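You operate a simulated robot arm through the tools that you are given. There is no shell and no other tool.

You run a simulated two-armed robot. Do the job below in one go: nothing can be reset, and whatever is moved stays where it is left.

JOB
Put the green cloth in the fabric tub and close it with the lid and both latches.
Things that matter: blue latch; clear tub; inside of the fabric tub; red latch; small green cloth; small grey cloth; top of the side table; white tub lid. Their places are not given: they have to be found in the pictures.

Only the result counts: the job must be done as asked and must still hold three seconds after the hand-in. Knocking over, shifting, dropping, spilling or breaking anything else fails it. Lids that push on must go on centred and level and be pressed home; caps that screw on are set level and turned clockwise until they are tight. Flat cloth is picked up by pressing the open fingertips on it (5 to 10 N) and closing them slowly along it; thin cloth reads only 2 to 8 mm in the jaws.

ROBOT AND FRAMES
Two 7-joint arms with two-finger parallel grippers on one trunk that stands fixed in place. Base frame: the origin is at the foot of the trunk, x ahead of it, y to its left, z up; the work surface is at about z = 0.75. Units: m, rad, N and s.
The left shoulder is at [0.07, 0.156, 1.08], the right one opposite. Each reaches about 1.231 m from its shoulder. Payload 3.91 kg a hand.
The TCP of each hand is the grasp point between the finger pads, 0.03 m short of the fingertips. In the tool frame z runs along the fingers and y along their closing line. The gripper opens to 0.11 m. The fingers are 0.02 m wide and 0.01 m thick; the gripper's body (0.048 by 0.112 m) begins 0.055 m behind the TCP.
Orientation is told as [roll, pitch, yaw] about the base's x, y, z axes, in that order, counted from this pose: with the fingers straight down and closing along the base's y, the tool's x points along the base's -x, its y along +y and its z along -z.

CONTROLS
- The arms move only by the tool play_rows. It takes "left_motion", "right_motion" or both (then of equal length, played together; a hand with none holds still); each is a list of rows, each a list of 2 entries, a list of its own where there are three numbers: the shift along the base's x, y, z in units of 250 mm (1.0 is 250 mm), then the turn, a rotation vector about the base's x, y, z in units of 120 degrees (1.0 is 120 degrees). In form: [[[x, y, z], [wx, wy, wz]], ...]. A call has 1 to 20 rows; each row is the pose to reach, as a shift and turn from the pose commanded when the call began. "left_jaw" and "right_jaw" are, for a hand that has rows, the closure, from 0 (fully open) to 1 (shut), set as the call begins (left out, the last holds). A call with a number of a shift or a turn outside -1 to 1 is refused whole. A row lasts 0.2 s, in which the tool goes at most 0.05 m and 0.15 rad; a call with a longer step from one row to the next is refused whole, and so is a gripper value outside its range. A pose out of reach is approached as far as the arm can. The call stops where the force on the tool passes 40 N (or 10 N more than at its start, if that is more) or the arm is blocked; 0.2 s more then pass. Each finger travels about 0.108 m/s and halts on what it meets, pressing with about 42 N; the grip force reading is that of the motor and also rises with nothing between the fingers. The clock runs only during rows and for 0.2 s after the last one: add rows that repeat a pose to give the fingers time. The reply holds the time, the measured pose of the TCP, the force on the tool along the base axes, the opening and the grip force, in the units named above and with some noise, with the torque about the TCP (base axes, N m) and any sound that the robot's microphone picked up.
- Cameras (640 x 400 px; columns grow to the right, rows downward): "scene" is now at [0.1246, -0.0537, 1.3225]; the picture's right is [-0.60, -0.80, 0.00], its down [-0.35, 0.26, -0.90] and it looks along [0.72, -0.54, -0.43] (base axes); focal length 312 px, centre (320, 200). "left" rides on the left gripper at [0.072, -0.017, -0.103] in its tool frame; the picture's right is [0.23, 0.97, 0.00], its down [-0.76, 0.18, -0.62] and it looks along [-0.61, 0.14, 0.78] (tool axes); focal length 222 px, centre (320, 200). "right" rides on the right gripper at [0.072, 0.017, -0.103] in its tool frame; the picture's right is [-0.23, 0.97, 0.00], its down [-0.76, -0.18, -0.62] and it looks along [-0.61, -0.14, 0.78] (tool axes); focal length 222 px, centre (320, 200).
- capture(camera): a new picture of that camera. It takes no simulated time.
- move_column(by): slides the trunk up (or, below 0, down) by that many m; the arms and the scene camera ride with it, the base frame stays. It gives what a move gives, with no picture.
- pan_tilt(pan, tilt): turns the head with the scene camera to pan (to the left, within 1.501 rad either way) and tilt (down, from -0.506 to 1.204), counted from straight ahead of the robot. It gives what a move gives.
- locate(camera, pixels): for up to 12 pixels [column, row] of the newest picture of that camera ("zoom" is the newest enlarged one), the place [x, y, z] in the base frame of the surface seen there, good to about 0.002 m. It takes no simulated time.
- close_up(camera, box): a new picture of the part [left, top, right, bottom] of that camera's present view, enlarged. It takes no simulated time.
- sign_off(): hands the job in; it is judged then, once.

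Unless the task says otherwise, let go and move clear before handing in.

The tools are called after "Emit:" as name(argument=value, ...) on one line, values as JSON. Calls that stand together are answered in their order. play_rows: Moves the arms, as the interface text tells. Its arguments: {"type":"object","properties":{"left_motion":{"type":"array"},"left_jaw":{"type":"number"},"right_motion":{"type":"array"},"right_jaw":{"type":"number"}},"required":[]} The other tools are called the same way: move_column (by) moves the trunk up or down; pan_tilt (pan, tilt) turns the head that bears the scene camera; capture (camera) takes a picture; locate (camera, pixels) gives the place of the surface under pixels of a picture; close_up (camera, box) takes an enlarged picture of a part of a camera's view; sign_off () hands the job in.

At the start:

```text
clock: 0.0
left_position: [0.7753, -0.0859, 1.1543]
left_orientation: [0.0, 0.001, 0.0]
left_ft_force: [-0.5, -0.4, -0.1]
left_torque: [0.0, -0.01, 0.01]
left_gripper_width: 0.1099
left_grip_force: 0.1
right_position: [0.5304, -0.711, 1.1228]
right_orientation: [0.0, -0.001, 0.0]
right_ft_force: [-0.3, -0.1, -0.5]
right_torque: [-0.01, 0.01, 0.0]
right_gripper_width: 0.1102
right_grip_force: 0.1
trunk travel left (down, up): [-0.525, 0.415]
head pan, tilt (commanded): [-0.641, 0.449]
```

scene: 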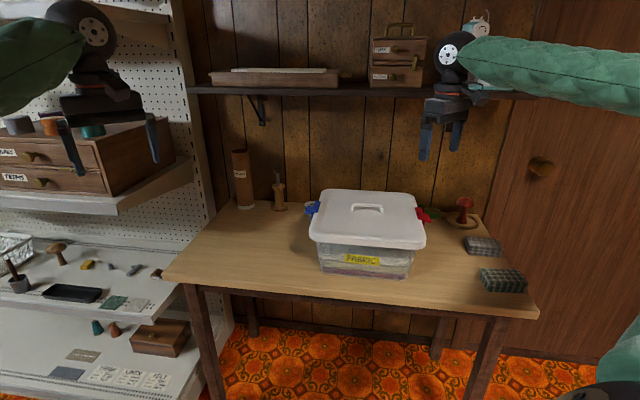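
right: 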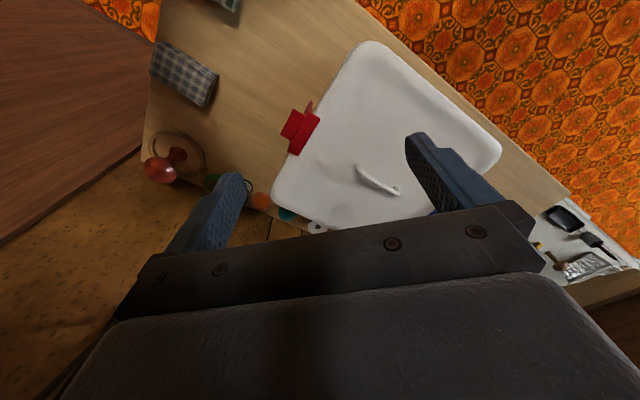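
left: 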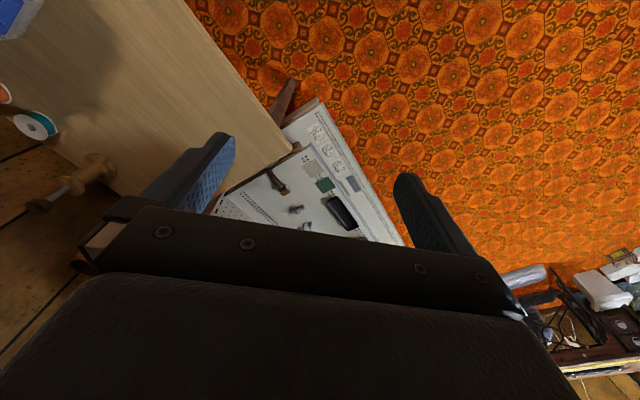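

The scene picture shows the tub with its white lid on the side table (about pixel 365,220), the blue latch at (312,208), the red one at (424,214), and what may be small cloths on the left shelves near (115,302). I'll take enlarged pictures of these parts.

Emit:
close_up(camera="scene", box=[280, 170, 540, 300])

Emit:
close_up(camera="scene", box=[0, 220, 220, 400])

```text
2.46 times, centred on (410, 235) of scene
```

zoom: 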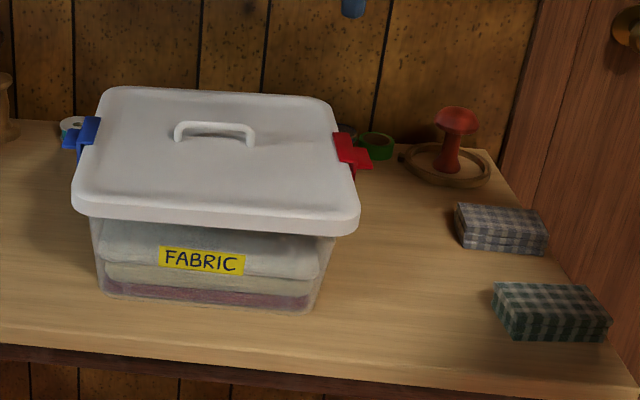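

```text
2.22 times, centred on (110, 310) of scene
```

zoom: 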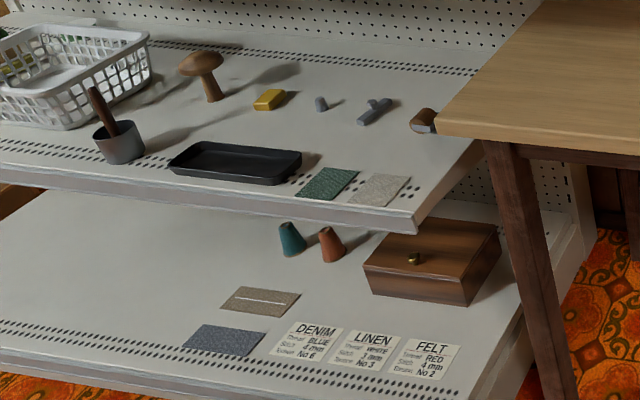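

The side table holds a folded green check cloth near (502,280) and a grey one near (482,246), while the left shelf has small flat swatches. I'll look closer at the latches and measure the key points.

Emit:
close_up(camera="scene", box=[290, 180, 350, 240])

Emit:
close_up(camera="scene", box=[390, 180, 450, 240])

Emit:
locate(camera="scene", pixels=[[315, 243], [427, 247], [415, 195], [322, 190], [367, 209], [312, 208], [424, 214], [502, 275], [482, 243], [363, 262], [440, 270], [320, 268]])

Emit:
close_up(camera="scene", box=[450, 220, 540, 310])

```text
6.67 times, centred on (320, 210) of scene
```

zoom: 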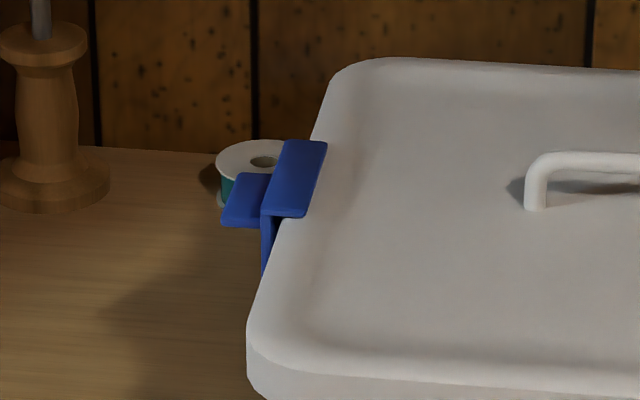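

```text
6.67 times, centred on (420, 210) of scene
```

zoom: 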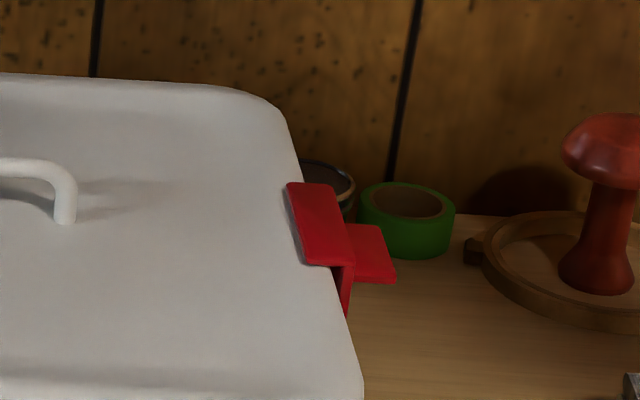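

```text
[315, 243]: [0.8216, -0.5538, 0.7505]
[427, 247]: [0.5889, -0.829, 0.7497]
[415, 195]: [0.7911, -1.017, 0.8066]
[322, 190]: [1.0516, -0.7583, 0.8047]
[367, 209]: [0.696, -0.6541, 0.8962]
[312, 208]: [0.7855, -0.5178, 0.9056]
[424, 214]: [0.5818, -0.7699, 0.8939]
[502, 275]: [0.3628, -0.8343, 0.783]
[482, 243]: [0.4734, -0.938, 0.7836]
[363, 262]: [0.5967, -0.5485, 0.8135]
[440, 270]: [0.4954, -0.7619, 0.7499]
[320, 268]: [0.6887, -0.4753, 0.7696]
```

```text
4.44 times, centred on (495, 265) of scene
```

zoom: 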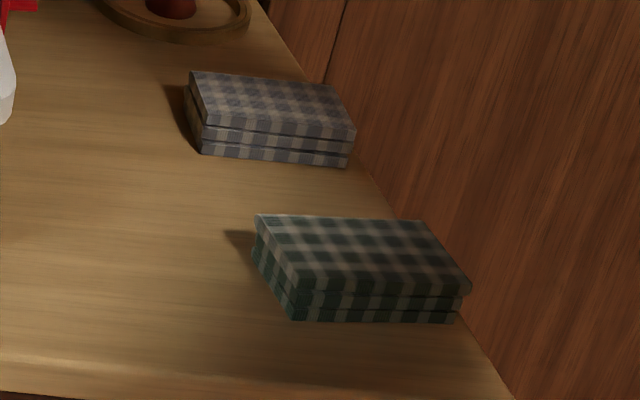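

The latches seem hooked over the lid now, with outward tabs. I'll measure the lid, the latches and the cloths more densely from enlarged pictures.

Emit:
close_up(camera="scene", box=[300, 180, 440, 280])

Emit:
locate(camera="zoom", pixels=[[60, 250], [560, 270], [115, 70], [500, 85], [300, 260], [310, 120], [45, 130], [75, 120], [570, 160], [540, 150], [245, 140], [375, 145]])

```text
4.00 times, centred on (370, 230) of scene
```

zoom: 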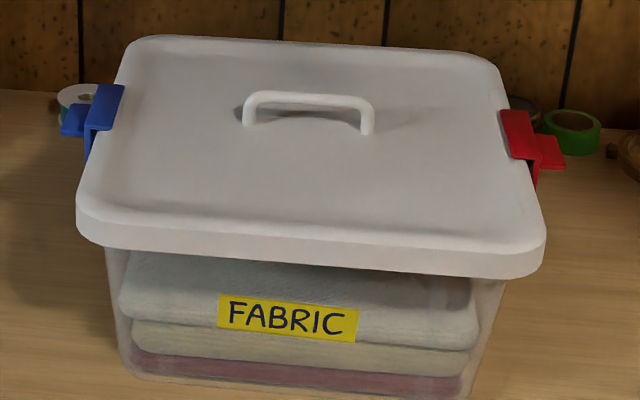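

```text
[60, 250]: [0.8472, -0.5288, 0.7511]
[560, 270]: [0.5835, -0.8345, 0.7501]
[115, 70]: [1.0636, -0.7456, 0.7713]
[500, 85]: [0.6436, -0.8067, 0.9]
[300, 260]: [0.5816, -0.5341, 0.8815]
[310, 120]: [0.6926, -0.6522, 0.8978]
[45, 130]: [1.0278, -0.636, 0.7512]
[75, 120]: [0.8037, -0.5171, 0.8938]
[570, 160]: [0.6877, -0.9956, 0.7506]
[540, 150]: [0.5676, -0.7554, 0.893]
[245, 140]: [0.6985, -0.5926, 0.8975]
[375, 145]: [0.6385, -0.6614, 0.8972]
```

I'll measure the lid corners, handle and latch parts on this enlarged view (lid corners near (90,205), (535,225), (140,50), (487,68); handle bar along (250,100) to (367,108)).

Emit:
locate(camera="zoom", pixels=[[95, 200], [525, 228], [145, 48], [485, 68], [255, 98], [310, 98], [365, 104], [105, 105], [75, 122], [518, 135], [550, 155], [300, 235]])

Emit:
locate(camera="scene", pixels=[[482, 270], [522, 274], [490, 288], [520, 290], [465, 238], [497, 241], [500, 252], [470, 251], [165, 278], [535, 312], [480, 216], [500, 320]])

```text
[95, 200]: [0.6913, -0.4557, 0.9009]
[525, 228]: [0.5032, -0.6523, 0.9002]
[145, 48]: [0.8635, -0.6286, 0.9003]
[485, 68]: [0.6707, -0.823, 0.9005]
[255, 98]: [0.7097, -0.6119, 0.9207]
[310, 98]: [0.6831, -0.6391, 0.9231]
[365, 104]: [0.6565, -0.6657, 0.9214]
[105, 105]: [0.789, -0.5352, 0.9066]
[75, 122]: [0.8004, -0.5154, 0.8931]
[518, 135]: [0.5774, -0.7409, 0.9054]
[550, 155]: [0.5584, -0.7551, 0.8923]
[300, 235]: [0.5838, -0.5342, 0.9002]
```

```text
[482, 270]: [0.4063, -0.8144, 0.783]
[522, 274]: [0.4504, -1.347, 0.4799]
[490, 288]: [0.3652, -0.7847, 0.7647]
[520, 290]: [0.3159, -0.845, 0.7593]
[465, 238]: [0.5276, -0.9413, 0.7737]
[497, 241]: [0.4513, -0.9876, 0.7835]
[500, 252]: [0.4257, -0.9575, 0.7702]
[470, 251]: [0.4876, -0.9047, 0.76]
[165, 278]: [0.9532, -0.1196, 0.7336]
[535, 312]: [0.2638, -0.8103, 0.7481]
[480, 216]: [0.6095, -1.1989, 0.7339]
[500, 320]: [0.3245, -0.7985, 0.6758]
```

The tub is turned 45° (latch line along (-0.71,-0.71)), lid centre about (0.683,-0.639), lid top z 0.900 and handle top 0.923. I'll check how far away the green swatch on the shelf (115,302) is, and look at the scene from other sides.

Emit:
locate(camera="scene", pixels=[[113, 302], [133, 304], [65, 373], [90, 295], [245, 205], [280, 208], [310, 205], [433, 210], [463, 222], [480, 245], [500, 280], [385, 305]])

Emit:
capture(camera="right")

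Emit:
close_up(camera="right", box=[140, 30, 340, 240])

```text
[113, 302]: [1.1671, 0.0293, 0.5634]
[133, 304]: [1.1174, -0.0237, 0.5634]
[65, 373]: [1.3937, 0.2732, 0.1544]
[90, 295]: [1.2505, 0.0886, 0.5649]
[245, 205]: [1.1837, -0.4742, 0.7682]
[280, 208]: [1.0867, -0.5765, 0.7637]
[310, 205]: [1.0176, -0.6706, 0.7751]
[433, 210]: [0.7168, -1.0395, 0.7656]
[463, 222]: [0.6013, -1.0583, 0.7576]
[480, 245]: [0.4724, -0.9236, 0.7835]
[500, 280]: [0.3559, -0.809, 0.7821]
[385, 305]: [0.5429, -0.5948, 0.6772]
```

```text
taken
```

right: 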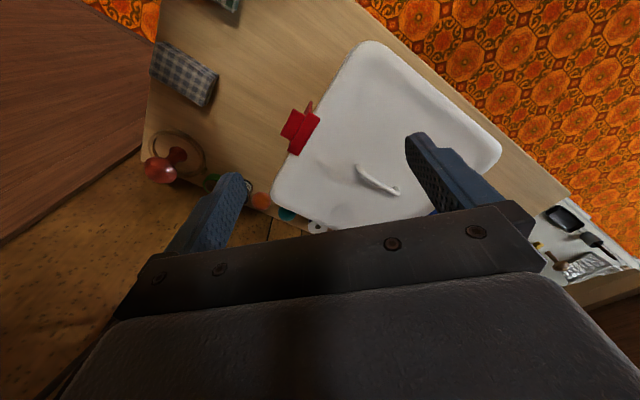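

```text
1.90 times, centred on (240, 135) of right
```

zoom: 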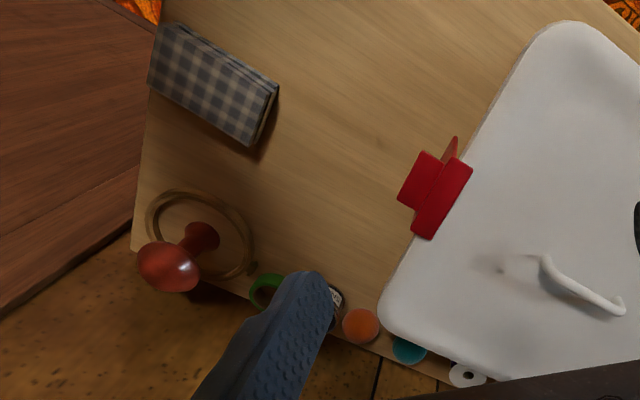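

The shelf swatch at (1.167,0.029,0.563) is practically out of reach, so the folded check cloth on the side table is the one meant. Now I'll take tight enlarged pictures of both latches to understand how they work.

Emit:
close_up(camera="scene", box=[410, 200, 440, 230])

Emit:
close_up(camera="scene", box=[300, 195, 330, 225])

Emit:
close_up(camera="right", box=[270, 90, 330, 160])

```text
13.33 times, centred on (425, 215) of scene
```

zoom: 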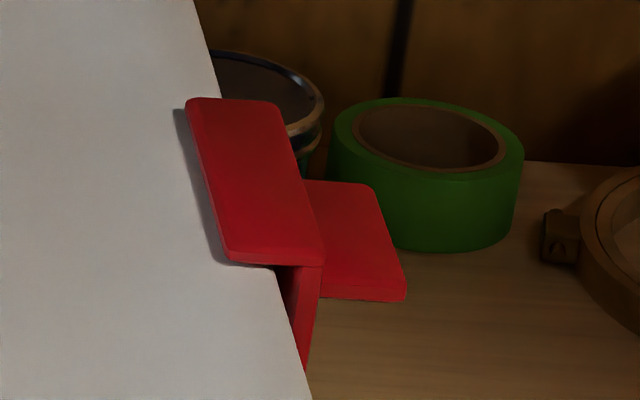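

```text
13.33 times, centred on (315, 210) of scene
```

zoom: 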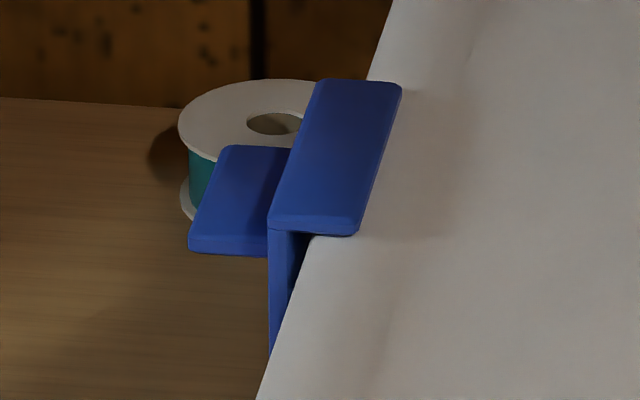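

```text
5.71 times, centred on (300, 125) of right
```

zoom: 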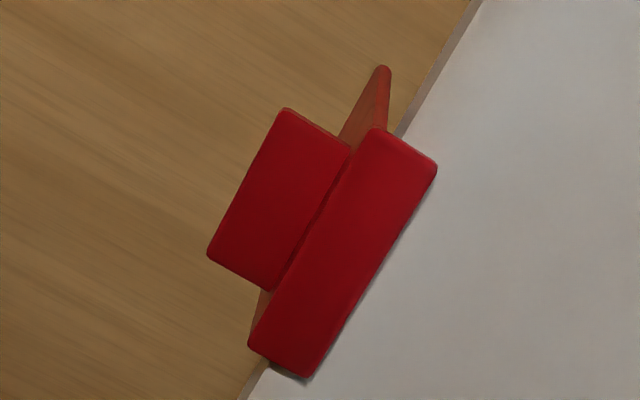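

Both latches look hooked over the lid rim (hook plates at z≈0.906, outward tabs at z≈0.893). I'll bring the right hand outside the red latch, turned 58° and open, so its camera sees the latch's outer face.

Emit:
play_rows(right_motion=[[[-0.0105, -0.048, -0.07], [0, 0, 0.0604]], [[-0.021, -0.096, -0.14], [0, 0, 0.1208]], [[-0.0315, -0.144, -0.21], [0, 0, 0.1812]], [[-0.042, -0.192, -0.28], [0, 0, 0.2416]], [[-0.0525, -0.24, -0.35], [0, 0, 0.302]], [[-0.063, -0.288, -0.42], [0, 0, 0.3624]], [[-0.0735, -0.336, -0.49], [0, 0, 0.4228]], [[-0.084, -0.384, -0.56], [0, 0, 0.483]]])

Emit:
capture(camera="right")

Emit:
capture(camera="scene")

```text
clock: 1.8
left_position: [0.7747, -0.0869, 1.1554]
left_orientation: [0.0, -0.001, 0.0]
left_ft_force: [0.1, 0.7, 0.3]
left_torque: [0.03, 0.02, -0.01]
left_gripper_width: 0.1102
left_grip_force: 0.1
right_position: [0.5103, -0.8078, 0.9827]
right_orientation: [-0.001, -0.001, 1.014]
right_ft_force: [-0.2, -0.4, 0.0]
right_torque: [0.0, -0.01, 0.0]
right_gripper_width: 0.1097
right_grip_force: 0.0
trunk travel left (down, up): [-0.525, 0.415]
head pan, tilt (commanded): [-0.641, 0.449]
```

```text
taken
```

right: 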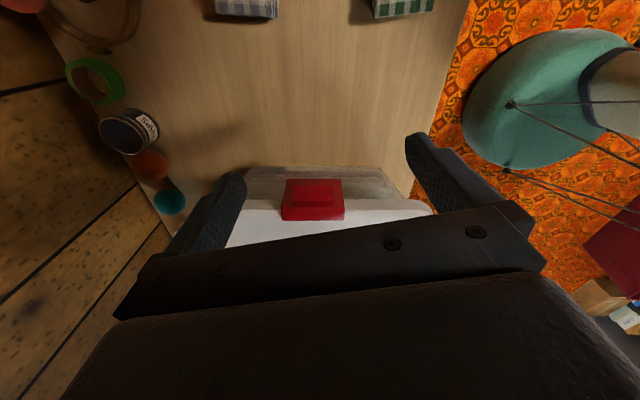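

```text
taken
```

scene: 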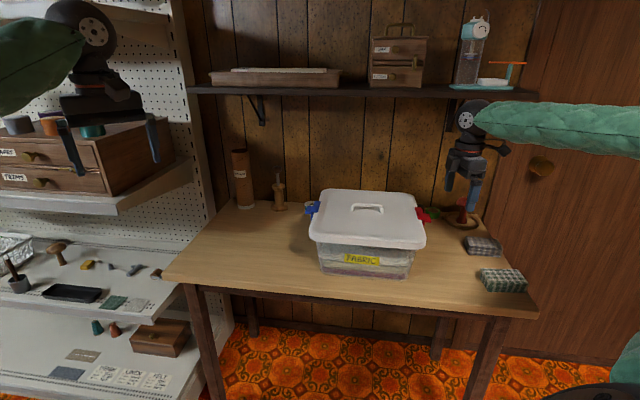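

The latch appears at (312,197) in the right picture. I'll enlarge it.

Emit:
close_up(camera="right", box=[260, 150, 370, 230])

Emit:
locate(camera="zoom", pixels=[[310, 320], [310, 285], [310, 200], [310, 170], [180, 165], [450, 165], [140, 360], [480, 360], [310, 120], [200, 240], [430, 240], [310, 240]])

```text
5.00 times, centred on (315, 190) of right
```

zoom: 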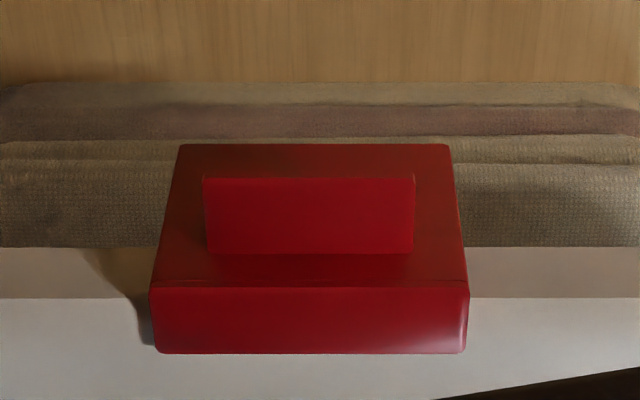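

```text
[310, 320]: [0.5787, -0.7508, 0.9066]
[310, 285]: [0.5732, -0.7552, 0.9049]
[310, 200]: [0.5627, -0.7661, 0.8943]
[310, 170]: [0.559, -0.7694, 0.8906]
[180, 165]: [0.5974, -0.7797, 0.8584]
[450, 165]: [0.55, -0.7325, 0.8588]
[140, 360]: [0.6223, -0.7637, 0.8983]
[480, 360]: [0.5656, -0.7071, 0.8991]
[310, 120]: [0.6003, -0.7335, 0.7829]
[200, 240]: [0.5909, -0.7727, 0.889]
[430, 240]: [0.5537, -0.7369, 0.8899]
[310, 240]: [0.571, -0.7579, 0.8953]
```

The red latch plate's outer face is about 0.160 m along the latch line from the lid centre, with its tab sticking out to about 0.180 m at z≈0.893. I'll measure the tab's corners exactly before gripping it.

Emit:
locate(camera="zoom", pixels=[[209, 184], [409, 184], [212, 246], [408, 246], [185, 150], [446, 150], [160, 280], [462, 280], [162, 345], [458, 345], [60, 270], [600, 270]])

```text
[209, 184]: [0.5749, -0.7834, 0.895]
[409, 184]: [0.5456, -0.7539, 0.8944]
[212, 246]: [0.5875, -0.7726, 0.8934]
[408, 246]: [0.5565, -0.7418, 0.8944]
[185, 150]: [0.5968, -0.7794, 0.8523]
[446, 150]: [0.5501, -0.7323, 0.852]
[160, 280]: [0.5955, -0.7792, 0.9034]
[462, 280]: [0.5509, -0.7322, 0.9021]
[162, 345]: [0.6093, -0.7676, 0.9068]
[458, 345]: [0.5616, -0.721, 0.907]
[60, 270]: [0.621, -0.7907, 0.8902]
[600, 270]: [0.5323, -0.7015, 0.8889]
```

The tab is centred at (0.560,-0.769), 0.044 m wide, top at z≈0.895, and the plate runs down to z≈0.85 where its hinge must be. I'll turn the right hand to 45° so it closes along the tab's width and place it above the tab.

Emit:
play_rows(right_motion=[[[0.07, 0.0555, 0], [0, 0, -0.0364]], [[0.14, 0.111, 0], [0, 0, -0.0728]], [[0.21, 0.1664, 0], [0, 0, -0.1092]], [[0.21, 0.1664, -0.05], [0, 0, -0.1092]], [[0.21, 0.1664, -0.1], [0, 0, -0.1092]], [[0.21, 0.1664, -0.1], [0, 0, -0.1092]]])

Emit:
capture(camera="right")

Emit:
close_up(camera="scene", box=[380, 140, 500, 240])

```text
clock: 3.2
left_position: [0.7744, -0.0857, 1.1552]
left_orientation: [0.0, 0.0, 0.004]
left_ft_force: [0.0, -0.6, -0.4]
left_torque: [0.0, 0.0, -0.02]
left_gripper_width: 0.1099
left_grip_force: 0.0
right_position: [0.5619, -0.7653, 0.9574]
right_orientation: [-0.001, 0.001, 0.783]
right_ft_force: [0.0, -0.3, 0.1]
right_torque: [0.02, 0.0, -0.01]
right_gripper_width: 0.1101
right_grip_force: 0.0
trunk travel left (down, up): [-0.525, 0.415]
head pan, tilt (commanded): [-0.641, 0.449]
```

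```text
taken
```

right: 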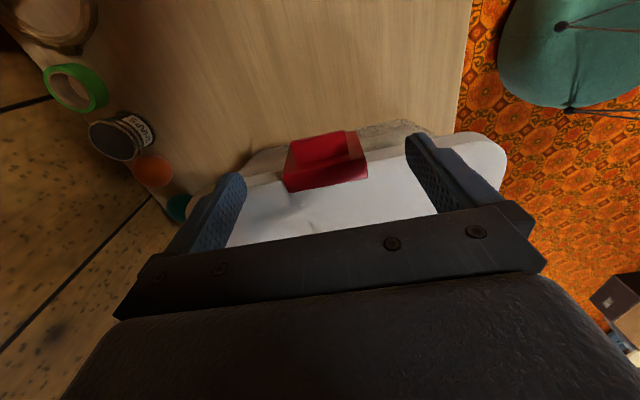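

```text
4.00 times, centred on (440, 190) of scene
```

zoom: 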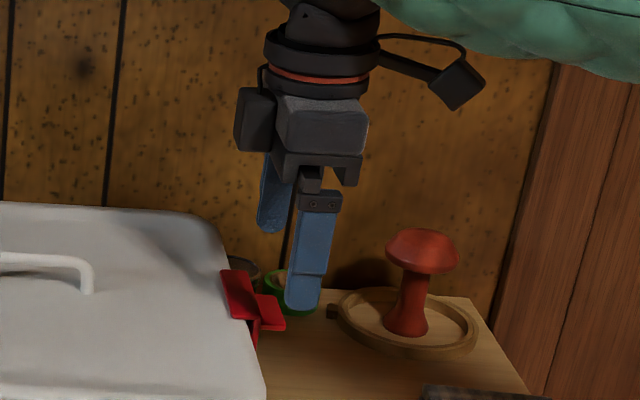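

The open fingers straddle the tab. I'll lower by 57 mm, still open.

Emit:
play_rows(right_motion=[[[0, -0.002, -0.057], [0, 0, 0]], [[0, -0.002, -0.114], [0, 0, 0]], [[0, -0.002, -0.171], [0, 0, 0]], [[0, -0.002, -0.228], [0, 0, 0]], [[0, -0.002, -0.228], [0, 0, 0]]])

Emit:
close_up(camera="scene", box=[380, 160, 480, 240])

Emit:
capture(camera="right")

```text
clock: 4.4
left_position: [0.7746, -0.087, 1.1551]
left_orientation: [0.001, 0.0, -0.001]
left_ft_force: [-0.9, 0.9, 0.4]
left_torque: [-0.02, -0.03, 0.04]
left_gripper_width: 0.1099
left_grip_force: 0.1
right_position: [0.5603, -0.7649, 0.9017]
right_orientation: [0.001, 0.0, 0.785]
right_ft_force: [0.4, 0.9, 0.4]
right_torque: [-0.02, -0.02, -0.01]
right_gripper_width: 0.1102
right_grip_force: 0.1
trunk travel left (down, up): [-0.525, 0.415]
head pan, tilt (commanded): [-0.641, 0.449]
```

```text
5.00 times, centred on (430, 200) of scene
```

zoom: 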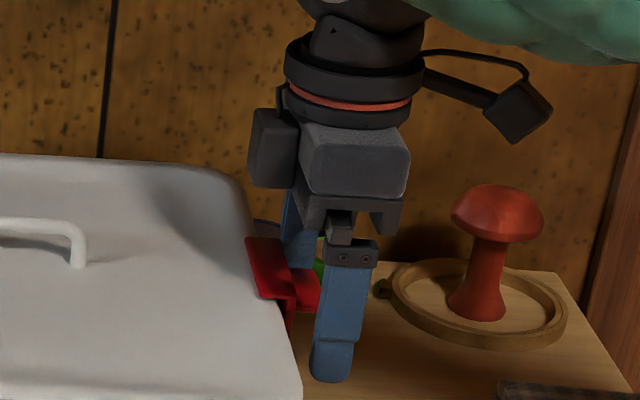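

```text
taken
```

right: 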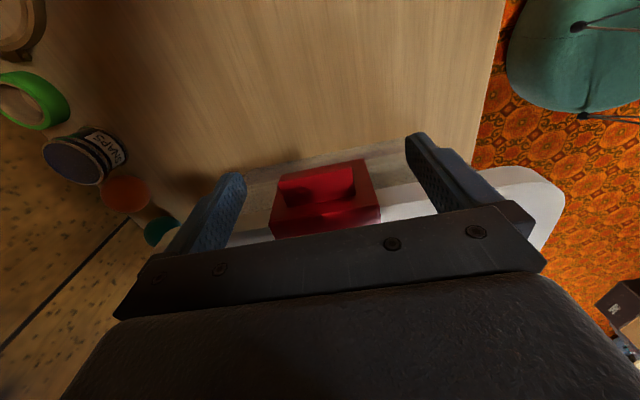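

The reading puts the hand about 3 mm off the tab's middle. I'll measure the tab again from this close picture before closing.

Emit:
close_up(camera="right", box=[220, 140, 420, 250])

Emit:
locate(camera="right", pixels=[[279, 178], [351, 167], [283, 201], [354, 190], [315, 185], [240, 180], [408, 140]])

```text
3.20 times, centred on (320, 195) of right
```

zoom: 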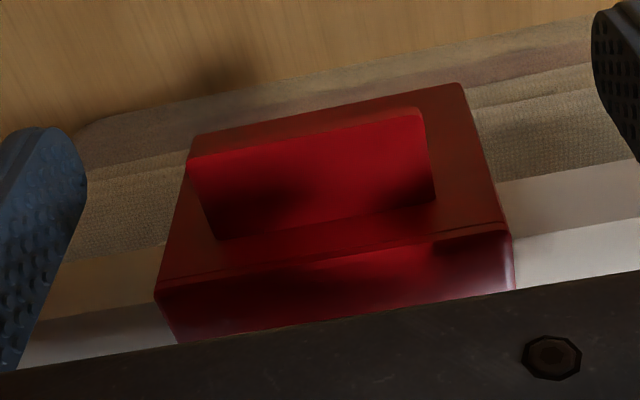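

```text
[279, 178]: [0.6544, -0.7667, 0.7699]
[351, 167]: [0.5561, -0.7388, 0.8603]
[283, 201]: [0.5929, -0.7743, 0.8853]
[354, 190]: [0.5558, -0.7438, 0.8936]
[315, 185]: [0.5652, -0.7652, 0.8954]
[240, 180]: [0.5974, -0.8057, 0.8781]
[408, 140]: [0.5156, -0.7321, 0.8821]
```

The finger pads sit at v≈-0.052 and +0.057 around a tab centred at 0, so I'll shift 2 mm and close to about 50 mm first.

Emit:
play_rows(right_motion=[[[0.006, -0.006, -0.006], [0, 0, 0]], [[0.006, -0.006, -0.006], [0, 0, 0]], [[0.006, -0.006, -0.006], [0, 0, 0]]], right_jaw=0.54)

Emit:
close_up(camera="right", box=[220, 140, 420, 250])

```text
clock: 5.2
left_position: [0.7743, -0.0863, 1.1568]
left_orientation: [0.001, 0.0, 0.0]
left_ft_force: [-0.6, 0.1, -0.1]
left_torque: [0.0, -0.04, 0.01]
left_gripper_width: 0.1099
left_grip_force: 0.1
right_position: [0.562, -0.7665, 0.8992]
right_orientation: [-0.002, -0.001, 0.784]
right_ft_force: [-1.0, 0.2, 0.5]
right_torque: [-0.01, 0.01, 0.01]
right_gripper_width: 0.0504
right_grip_force: 0.0
trunk travel left (down, up): [-0.525, 0.415]
head pan, tilt (commanded): [-0.641, 0.449]
```

```text
3.20 times, centred on (320, 195) of right
```

zoom: 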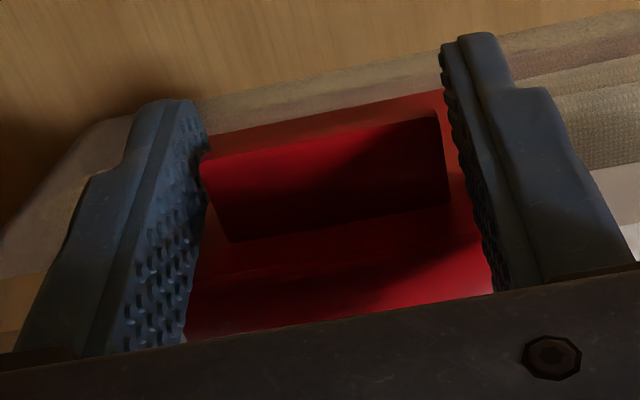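

The left pad is nearly touching and the right pad has a few millimetres of gap, so I'll shift about 1.5 mm more and close on the tab.

Emit:
play_rows(right_motion=[[[0.0045, -0.0045, 0], [0, 0, 0]], [[0.0045, -0.0045, 0], [0, 0, 0]]], right_jaw=0.57)

Emit:
play_rows(right_motion=[[[0, 0, 0], [0, 0, 0]], [[0, 0, 0], [0, 0, 0]], [[0, 0, 0], [0, 0, 0]]], right_jaw=1.0)

Emit:
close_up(camera="right", box=[220, 140, 420, 250])

```text
clock: 5.8
left_position: [0.7749, -0.0863, 1.1553]
left_orientation: [0.0, 0.002, 0.001]
left_ft_force: [-0.1, 0.4, 0.0]
left_torque: [-0.02, 0.03, -0.01]
left_gripper_width: 0.1102
left_grip_force: 0.2
right_position: [0.5637, -0.769, 0.8995]
right_orientation: [-0.001, 0.001, 0.784]
right_ft_force: [-1.5, 0.6, 0.6]
right_torque: [0.07, 0.0, 0.02]
right_gripper_width: 0.0481
right_grip_force: 0.6
trunk travel left (down, up): [-0.525, 0.415]
head pan, tilt (commanded): [-0.641, 0.449]
```

```text
clock: 6.6
left_position: [0.7746, -0.086, 1.1555]
left_orientation: [0.001, 0.001, 0.0]
left_ft_force: [0.7, -0.4, 0.4]
left_torque: [0.01, -0.02, -0.01]
left_gripper_width: 0.1101
left_grip_force: 0.0
right_position: [0.5622, -0.7672, 0.9]
right_orientation: [0.002, -0.001, 0.786]
right_ft_force: [-5.0, 6.5, 0.0]
right_torque: [0.05, 0.09, 0.37]
right_gripper_width: 0.0457
right_grip_force: 42.5
trunk travel left (down, up): [-0.525, 0.415]
head pan, tilt (commanded): [-0.641, 0.449]
```

```text
3.20 times, centred on (320, 195) of right
```

zoom: 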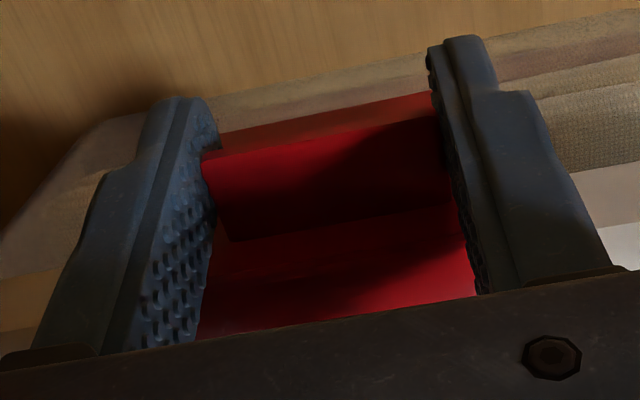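

The right hand holds the red tab (width 0.0457, grip 42 N). I'll rotate it outward about the hinge by 10° as a first test and watch the force.

Emit:
play_rows(right_motion=[[[-0.0076, -0.0076, -0.0048], [0.0196, -0.0196, 0]], [[-0.015, -0.015, -0.01], [0.0393, -0.0393, 0]], [[-0.0223, -0.0223, -0.016], [0.0589, -0.0589, 0]]])

Emit:
close_up(camera="right", box=[220, 140, 420, 250])

Emit:
close_up(camera="scene", box=[380, 160, 480, 240])

```text
clock: 7.4
left_position: [0.7744, -0.0871, 1.1559]
left_orientation: [0.0, 0.0, 0.002]
left_ft_force: [0.2, 0.0, 0.2]
left_torque: [0.0, 0.01, 0.02]
left_gripper_width: 0.1101
left_grip_force: 0.0
right_position: [0.5569, -0.7735, 0.8959]
right_orientation: [0.001, -0.175, 0.783]
right_ft_force: [-5.4, 0.2, -0.2]
right_torque: [-0.39, 0.04, 0.1]
right_gripper_width: 0.0455
right_grip_force: 41.9
trunk travel left (down, up): [-0.525, 0.415]
head pan, tilt (commanded): [-0.641, 0.449]
```

```text
3.20 times, centred on (320, 195) of right
```

zoom: 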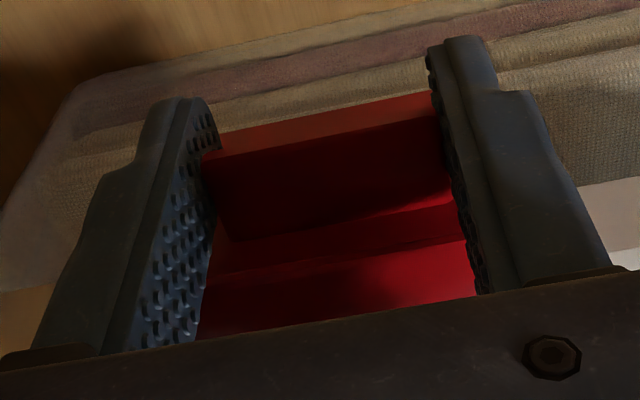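

```text
5.00 times, centred on (430, 200) of scene
```

zoom: 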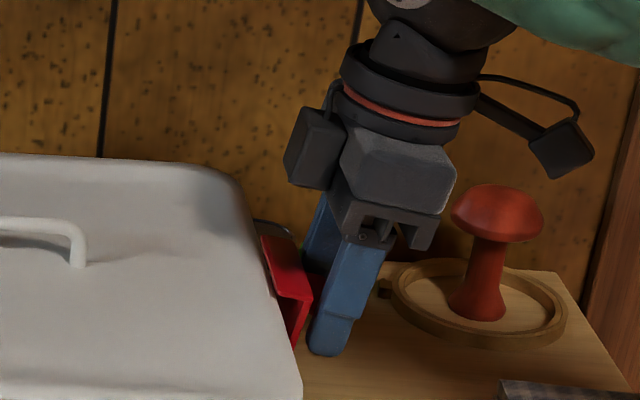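

The red latch is swinging outward with low force (about 5 N) and the tub hasn't moved. I'll continue the swing to about 45°.

Emit:
play_rows(right_motion=[[[-0.0141, -0.0141, -0.0144], [0.0412, -0.0412, 0]], [[-0.0271, -0.0271, -0.0312], [0.0825, -0.0825, 0]], [[-0.0385, -0.0385, -0.05], [0.1237, -0.1237, 0]], [[-0.0481, -0.0481, -0.0708], [0.165, -0.165, 0]], [[-0.056, -0.056, -0.0928], [0.2062, -0.2062, 0]]])

Emit:
close_up(camera="right", box=[220, 140, 420, 250])

Emit:
close_up(camera="scene", box=[380, 160, 480, 240])

```text
clock: 8.6
left_position: [0.7748, -0.088, 1.1548]
left_orientation: [0.003, -0.001, 0.002]
left_ft_force: [0.0, -0.8, 1.0]
left_torque: [-0.01, 0.0, 0.03]
left_gripper_width: 0.11
left_grip_force: 0.0
right_position: [0.5443, -0.7865, 0.8723]
right_orientation: [0.004, -0.788, 0.784]
right_ft_force: [-0.9, -1.6, 0.1]
right_torque: [-0.21, 0.58, 0.24]
right_gripper_width: 0.0452
right_grip_force: 42.1
trunk travel left (down, up): [-0.525, 0.415]
head pan, tilt (commanded): [-0.641, 0.449]
```

```text
3.20 times, centred on (320, 195) of right
```

zoom: 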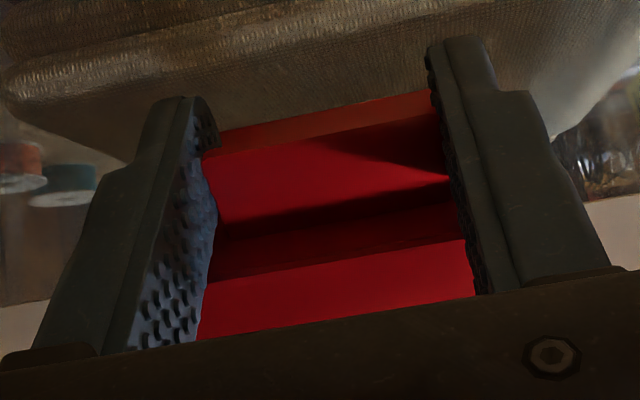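

```text
5.00 times, centred on (430, 200) of scene
```

zoom: 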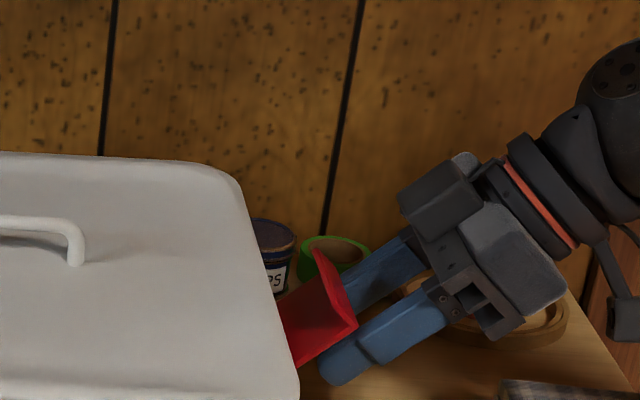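

The red latch is about 45° open with almost no force left. I'll let go and see whether it stays open.

Emit:
play_rows(right_motion=[[[0, 0, 0], [0, 0, 0]], [[0, 0, 0], [0, 0, 0]], [[0, 0, 0], [0, 0, 0]]], right_jaw=0.3)

Emit:
close_up(camera="right", box=[220, 140, 420, 250])

Emit:
close_up(camera="scene", box=[380, 160, 480, 240])

```text
clock: 9.4
left_position: [0.7752, -0.0858, 1.1555]
left_orientation: [-0.001, 0.001, 0.0]
left_ft_force: [-0.8, -0.1, -0.2]
left_torque: [0.0, 0.02, -0.01]
left_gripper_width: 0.11
left_grip_force: 0.0
right_position: [0.5432, -0.7865, 0.8716]
right_orientation: [0.001, -0.785, 0.782]
right_ft_force: [-0.1, -0.5, -0.3]
right_torque: [0.01, 0.02, -0.02]
right_gripper_width: 0.0773
right_grip_force: 0.1
trunk travel left (down, up): [-0.525, 0.415]
head pan, tilt (commanded): [-0.641, 0.449]
```

```text
3.20 times, centred on (320, 195) of right
```

zoom: 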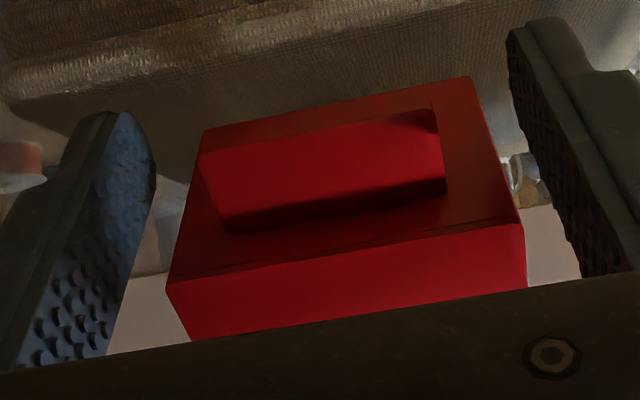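

```text
5.00 times, centred on (430, 200) of scene
```

zoom: 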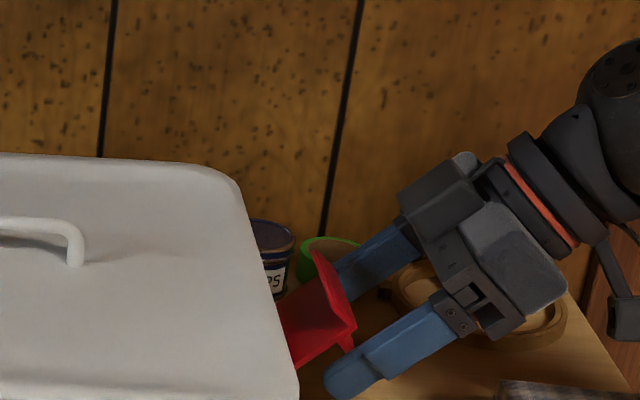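

The red latch stays open at roughly 45°, clear of the lid. I'll back the right hand out along its fingers, then turn it upright and raise it.

Emit:
play_rows(right_motion=[[[-0.05, -0.05, 0.0707], [0, 0, 0]], [[-0.1, -0.1, 0.1414], [0, 0, 0]], [[-0.15, -0.15, 0.2121], [0, 0, 0]], [[-0.2, -0.2, 0.2828], [0, 0, 0]], [[-0.2, -0.2, 0.36], [-0.044, 0.044, 0]], [[-0.18, -0.18, 0.44], [-0.088, 0.088, 0]], [[-0.14, -0.14, 0.54], [-0.133, 0.133, 0]], [[-0.08, -0.08, 0.64], [-0.177, 0.177, 0]], [[0.0, 0.0, 0.74], [-0.221, 0.221, 0]], [[0.08, 0.08, 0.84], [-0.2652, 0.2652, 0]]], right_jaw=0.0)

Emit:
capture(camera="scene")

Emit:
capture(camera="right")

```text
clock: 11.6
left_position: [0.7772, -0.0886, 1.1529]
left_orientation: [0.001, 0.002, -0.003]
left_ft_force: [0.5, -0.9, -1.2]
left_torque: [0.02, 0.06, 0.0]
left_gripper_width: 0.11
left_grip_force: 0.1
right_position: [0.5664, -0.7713, 1.0781]
right_orientation: [0.002, 0.004, 0.78]
right_ft_force: [-0.5, -0.9, -0.8]
right_torque: [0.03, -0.05, 0.03]
right_gripper_width: 0.1098
right_grip_force: 0.1
trunk travel left (down, up): [-0.525, 0.415]
head pan, tilt (commanded): [-0.641, 0.449]
```

```text
taken
```

scene: 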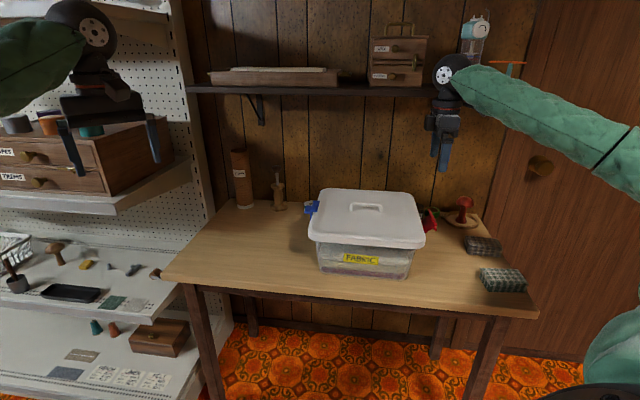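

```text
taken
```

right: 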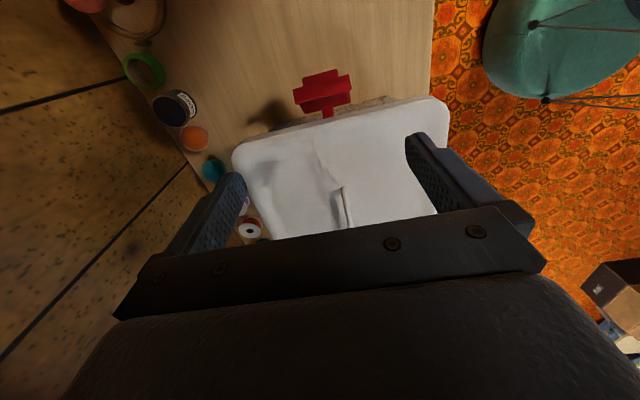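

The red latch now leans outward at (320,95) in the right picture. I'll move the right hand over the lid to above the blue latch and look at it.

Emit:
play_rows(right_motion=[[[0.09, 0.09, 0], [0, 0, 0]], [[0.18, 0.18, 0], [0, 0, 0]], [[0.28, 0.28, 0], [0, 0, 0]], [[0.38, 0.38, -0.03], [0, 0, 0]], [[0.48, 0.48, -0.06], [0, 0, 0]], [[0.58, 0.58, -0.1], [0, 0, 0]], [[0.68, 0.68, -0.14], [0, 0, 0]], [[0.77, 0.78, -0.18], [0, 0, 0]], [[0.86, 0.88, -0.22], [0, 0, 0]], [[0.92, 0.95, -0.25], [0, 0, 0]], [[0.92, 0.95, -0.25], [0, 0, 0]]])

Emit:
capture(camera="right")

Emit:
capture(camera="scene")

```text
clock: 14.0
left_position: [0.775, -0.0869, 1.1549]
left_orientation: [-0.001, -0.002, 0.001]
left_ft_force: [0.6, 0.1, 0.3]
left_torque: [-0.03, 0.01, 0.0]
left_gripper_width: 0.1099
left_grip_force: 0.1
right_position: [0.7947, -0.5302, 1.0206]
right_orientation: [0.0, 0.0, 0.783]
right_ft_force: [1.4, 0.1, -0.9]
right_torque: [-0.02, 0.0, -0.03]
right_gripper_width: 0.1099
right_grip_force: 0.1
trunk travel left (down, up): [-0.525, 0.415]
head pan, tilt (commanded): [-0.641, 0.449]
```

```text
taken
```

right: 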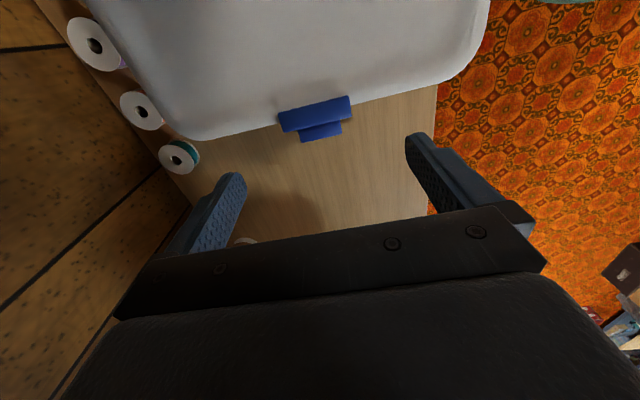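

```text
taken
```

scene: 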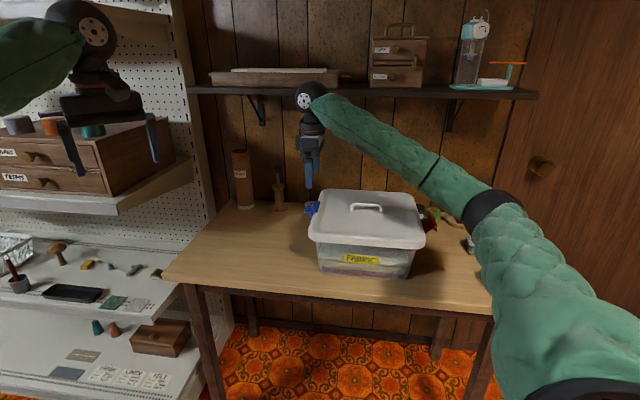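

Emit:
close_up(camera="right", box=[260, 80, 370, 150])

Emit:
locate(camera="right", pixels=[[281, 114], [348, 98], [285, 129], [350, 115], [301, 138], [340, 131], [320, 120], [318, 137], [250, 122], [400, 92]])

Emit:
close_up(camera="scene", box=[300, 180, 440, 280])

```text
5.71 times, centred on (315, 115) of right
```

zoom: 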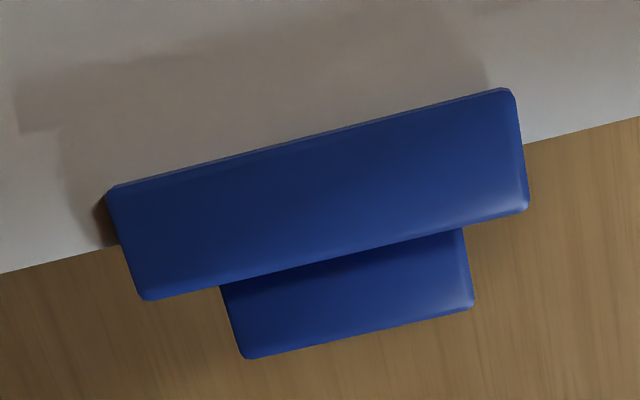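

```text
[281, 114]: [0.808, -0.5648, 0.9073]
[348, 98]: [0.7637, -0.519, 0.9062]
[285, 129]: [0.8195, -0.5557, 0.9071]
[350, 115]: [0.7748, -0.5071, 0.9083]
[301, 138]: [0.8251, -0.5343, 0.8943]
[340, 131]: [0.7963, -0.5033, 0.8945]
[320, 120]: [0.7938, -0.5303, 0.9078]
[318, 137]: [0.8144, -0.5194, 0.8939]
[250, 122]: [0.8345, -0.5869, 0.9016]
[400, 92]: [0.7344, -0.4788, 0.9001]
```

```text
4.00 times, centred on (370, 230) of scene
```

zoom: 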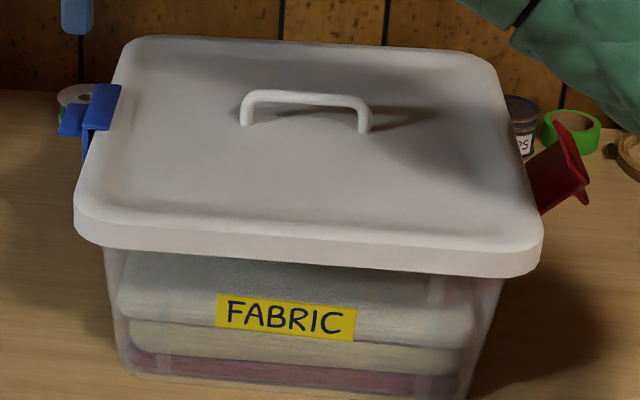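

The blue tab's middle is at (0.811,-0.519), 0.894 high, matching the red one mirrored; the tub has moved at most 1–2 mm. I'll narrow the jaws and lower the right hand around the blue tab.

Emit:
play_rows(right_motion=[[[0.0728, 0.0444, -0.05], [0, 0, 0]], [[0.0728, 0.0444, -0.14], [0, 0, 0]], [[0.0728, 0.0444, -0.22], [0, 0, 0]], [[0.0728, 0.0444, -0.3], [0, 0, 0]], [[0.0728, 0.0444, -0.37], [0, 0, 0]], [[0.0728, 0.0444, -0.43], [0, 0, 0]], [[0.0728, 0.0444, -0.478], [0, 0, 0]], [[0.0728, 0.0444, -0.478], [0, 0, 0]]], right_jaw=0.45)

Emit:
close_up(camera="right", box=[220, 130, 420, 240])

Emit:
close_up(camera="scene", box=[260, 150, 360, 230])

```text
clock: 15.8
left_position: [0.7752, -0.0861, 1.1557]
left_orientation: [-0.002, -0.003, 0.0]
left_ft_force: [-0.1, 0.2, 0.2]
left_torque: [0.0, 0.0, -0.01]
left_gripper_width: 0.1101
left_grip_force: 0.0
right_position: [0.8133, -0.5184, 0.9009]
right_orientation: [0.0, -0.001, 0.784]
right_ft_force: [-0.2, 0.7, 0.2]
right_torque: [0.0, -0.03, -0.01]
right_gripper_width: 0.0602
right_grip_force: 0.0
trunk travel left (down, up): [-0.525, 0.415]
head pan, tilt (commanded): [-0.641, 0.449]
```

```text
3.20 times, centred on (320, 185) of right
```

zoom: 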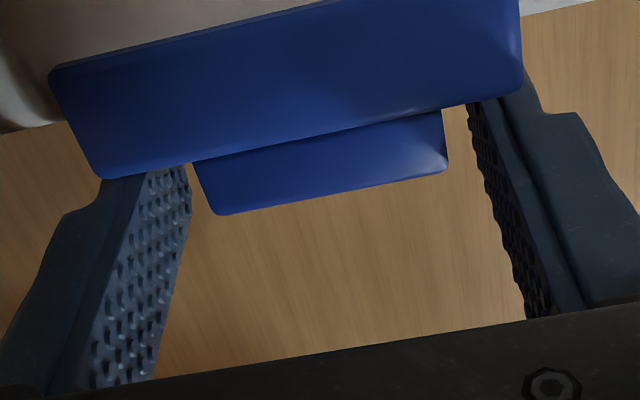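

```text
5.00 times, centred on (310, 190) of scene
```

zoom: 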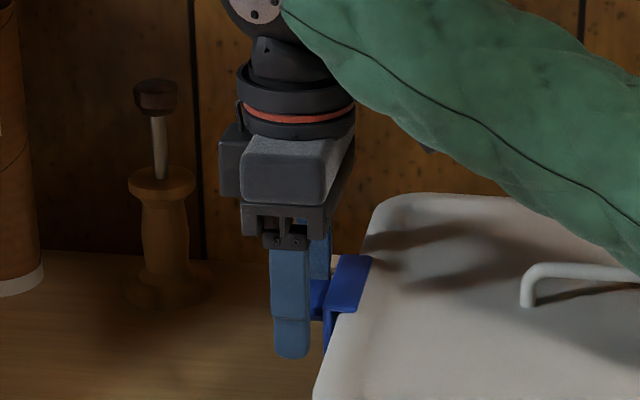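

The fingers straddle the blue tab evenly. I'll close on it.

Emit:
play_rows(right_motion=[[[0, 0, 0], [0, 0, 0]], [[0, 0, 0], [0, 0, 0]]], right_jaw=0.56)

Emit:
play_rows(right_motion=[[[0, 0, 0], [0, 0, 0]], [[0, 0, 0], [0, 0, 0]], [[0, 0, 0], [0, 0, 0]]], right_jaw=1.0)

Emit:
close_up(camera="right", box=[220, 130, 420, 240])

```text
clock: 16.4
left_position: [0.775, -0.0858, 1.1559]
left_orientation: [0.0, -0.001, 0.0]
left_ft_force: [-0.3, -0.1, 0.0]
left_torque: [-0.02, -0.02, 0.03]
left_gripper_width: 0.1101
left_grip_force: 0.0
right_position: [0.8137, -0.5175, 0.9008]
right_orientation: [-0.001, 0.001, 0.783]
right_ft_force: [-0.3, -0.2, -0.3]
right_torque: [0.0, 0.0, 0.0]
right_gripper_width: 0.0486
right_grip_force: 0.8
trunk travel left (down, up): [-0.525, 0.415]
head pan, tilt (commanded): [-0.641, 0.449]
```

```text
clock: 17.2
left_position: [0.7749, -0.0861, 1.1564]
left_orientation: [0.0, 0.001, 0.001]
left_ft_force: [0.0, 0.2, 0.2]
left_torque: [-0.03, -0.04, 0.01]
left_gripper_width: 0.1101
left_grip_force: 0.0
right_position: [0.8125, -0.5177, 0.8997]
right_orientation: [0.0, 0.0, 0.784]
right_ft_force: [-3.6, 4.6, 0.4]
right_torque: [0.12, 0.0, 0.05]
right_gripper_width: 0.0453
right_grip_force: 41.8
trunk travel left (down, up): [-0.525, 0.415]
head pan, tilt (commanded): [-0.641, 0.449]
```

```text
3.20 times, centred on (320, 185) of right
```

zoom: 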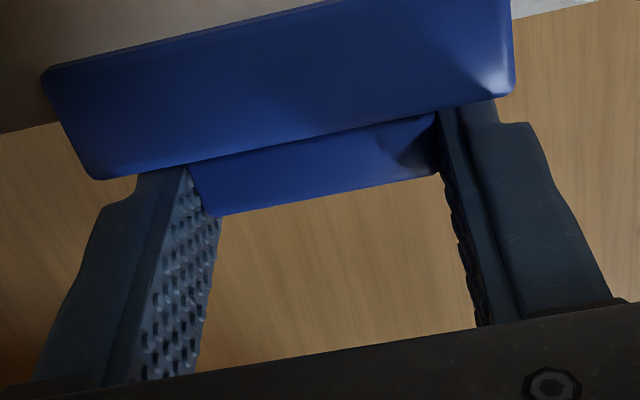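

Gripped (0.0453 m). I'll swing the blue latch outward by 10° first, mirrored.

Emit:
play_rows(right_motion=[[[0.0076, 0.0076, -0.0048], [-0.0196, 0.0196, 0]], [[0.015, 0.015, -0.01], [-0.0393, 0.0393, 0]], [[0.0223, 0.0223, -0.016], [-0.0589, 0.0589, 0]]])

Emit:
close_up(camera="scene", box=[260, 150, 360, 230])

```text
clock: 18.0
left_position: [0.7743, -0.0865, 1.1542]
left_orientation: [-0.001, 0.002, 0.002]
left_ft_force: [0.4, -0.2, 0.3]
left_torque: [0.0, 0.0, 0.0]
left_gripper_width: 0.1102
left_grip_force: 0.0
right_position: [0.8192, -0.513, 0.8962]
right_orientation: [-0.001, 0.178, 0.786]
right_ft_force: [6.8, 8.9, -1.1]
right_torque: [0.26, -0.55, -0.34]
right_gripper_width: 0.0454
right_grip_force: 41.9
trunk travel left (down, up): [-0.525, 0.415]
head pan, tilt (commanded): [-0.641, 0.449]
```

```text
5.00 times, centred on (310, 190) of scene
```

zoom: 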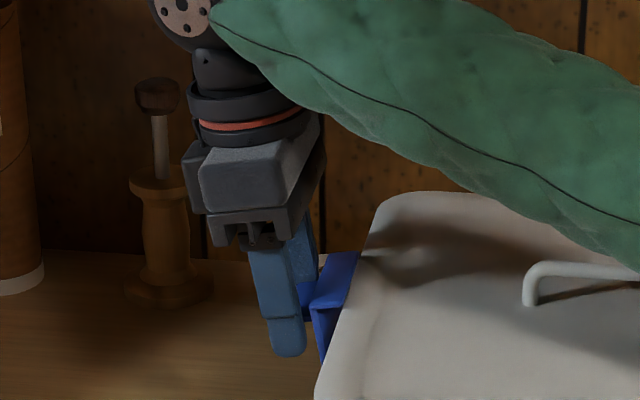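

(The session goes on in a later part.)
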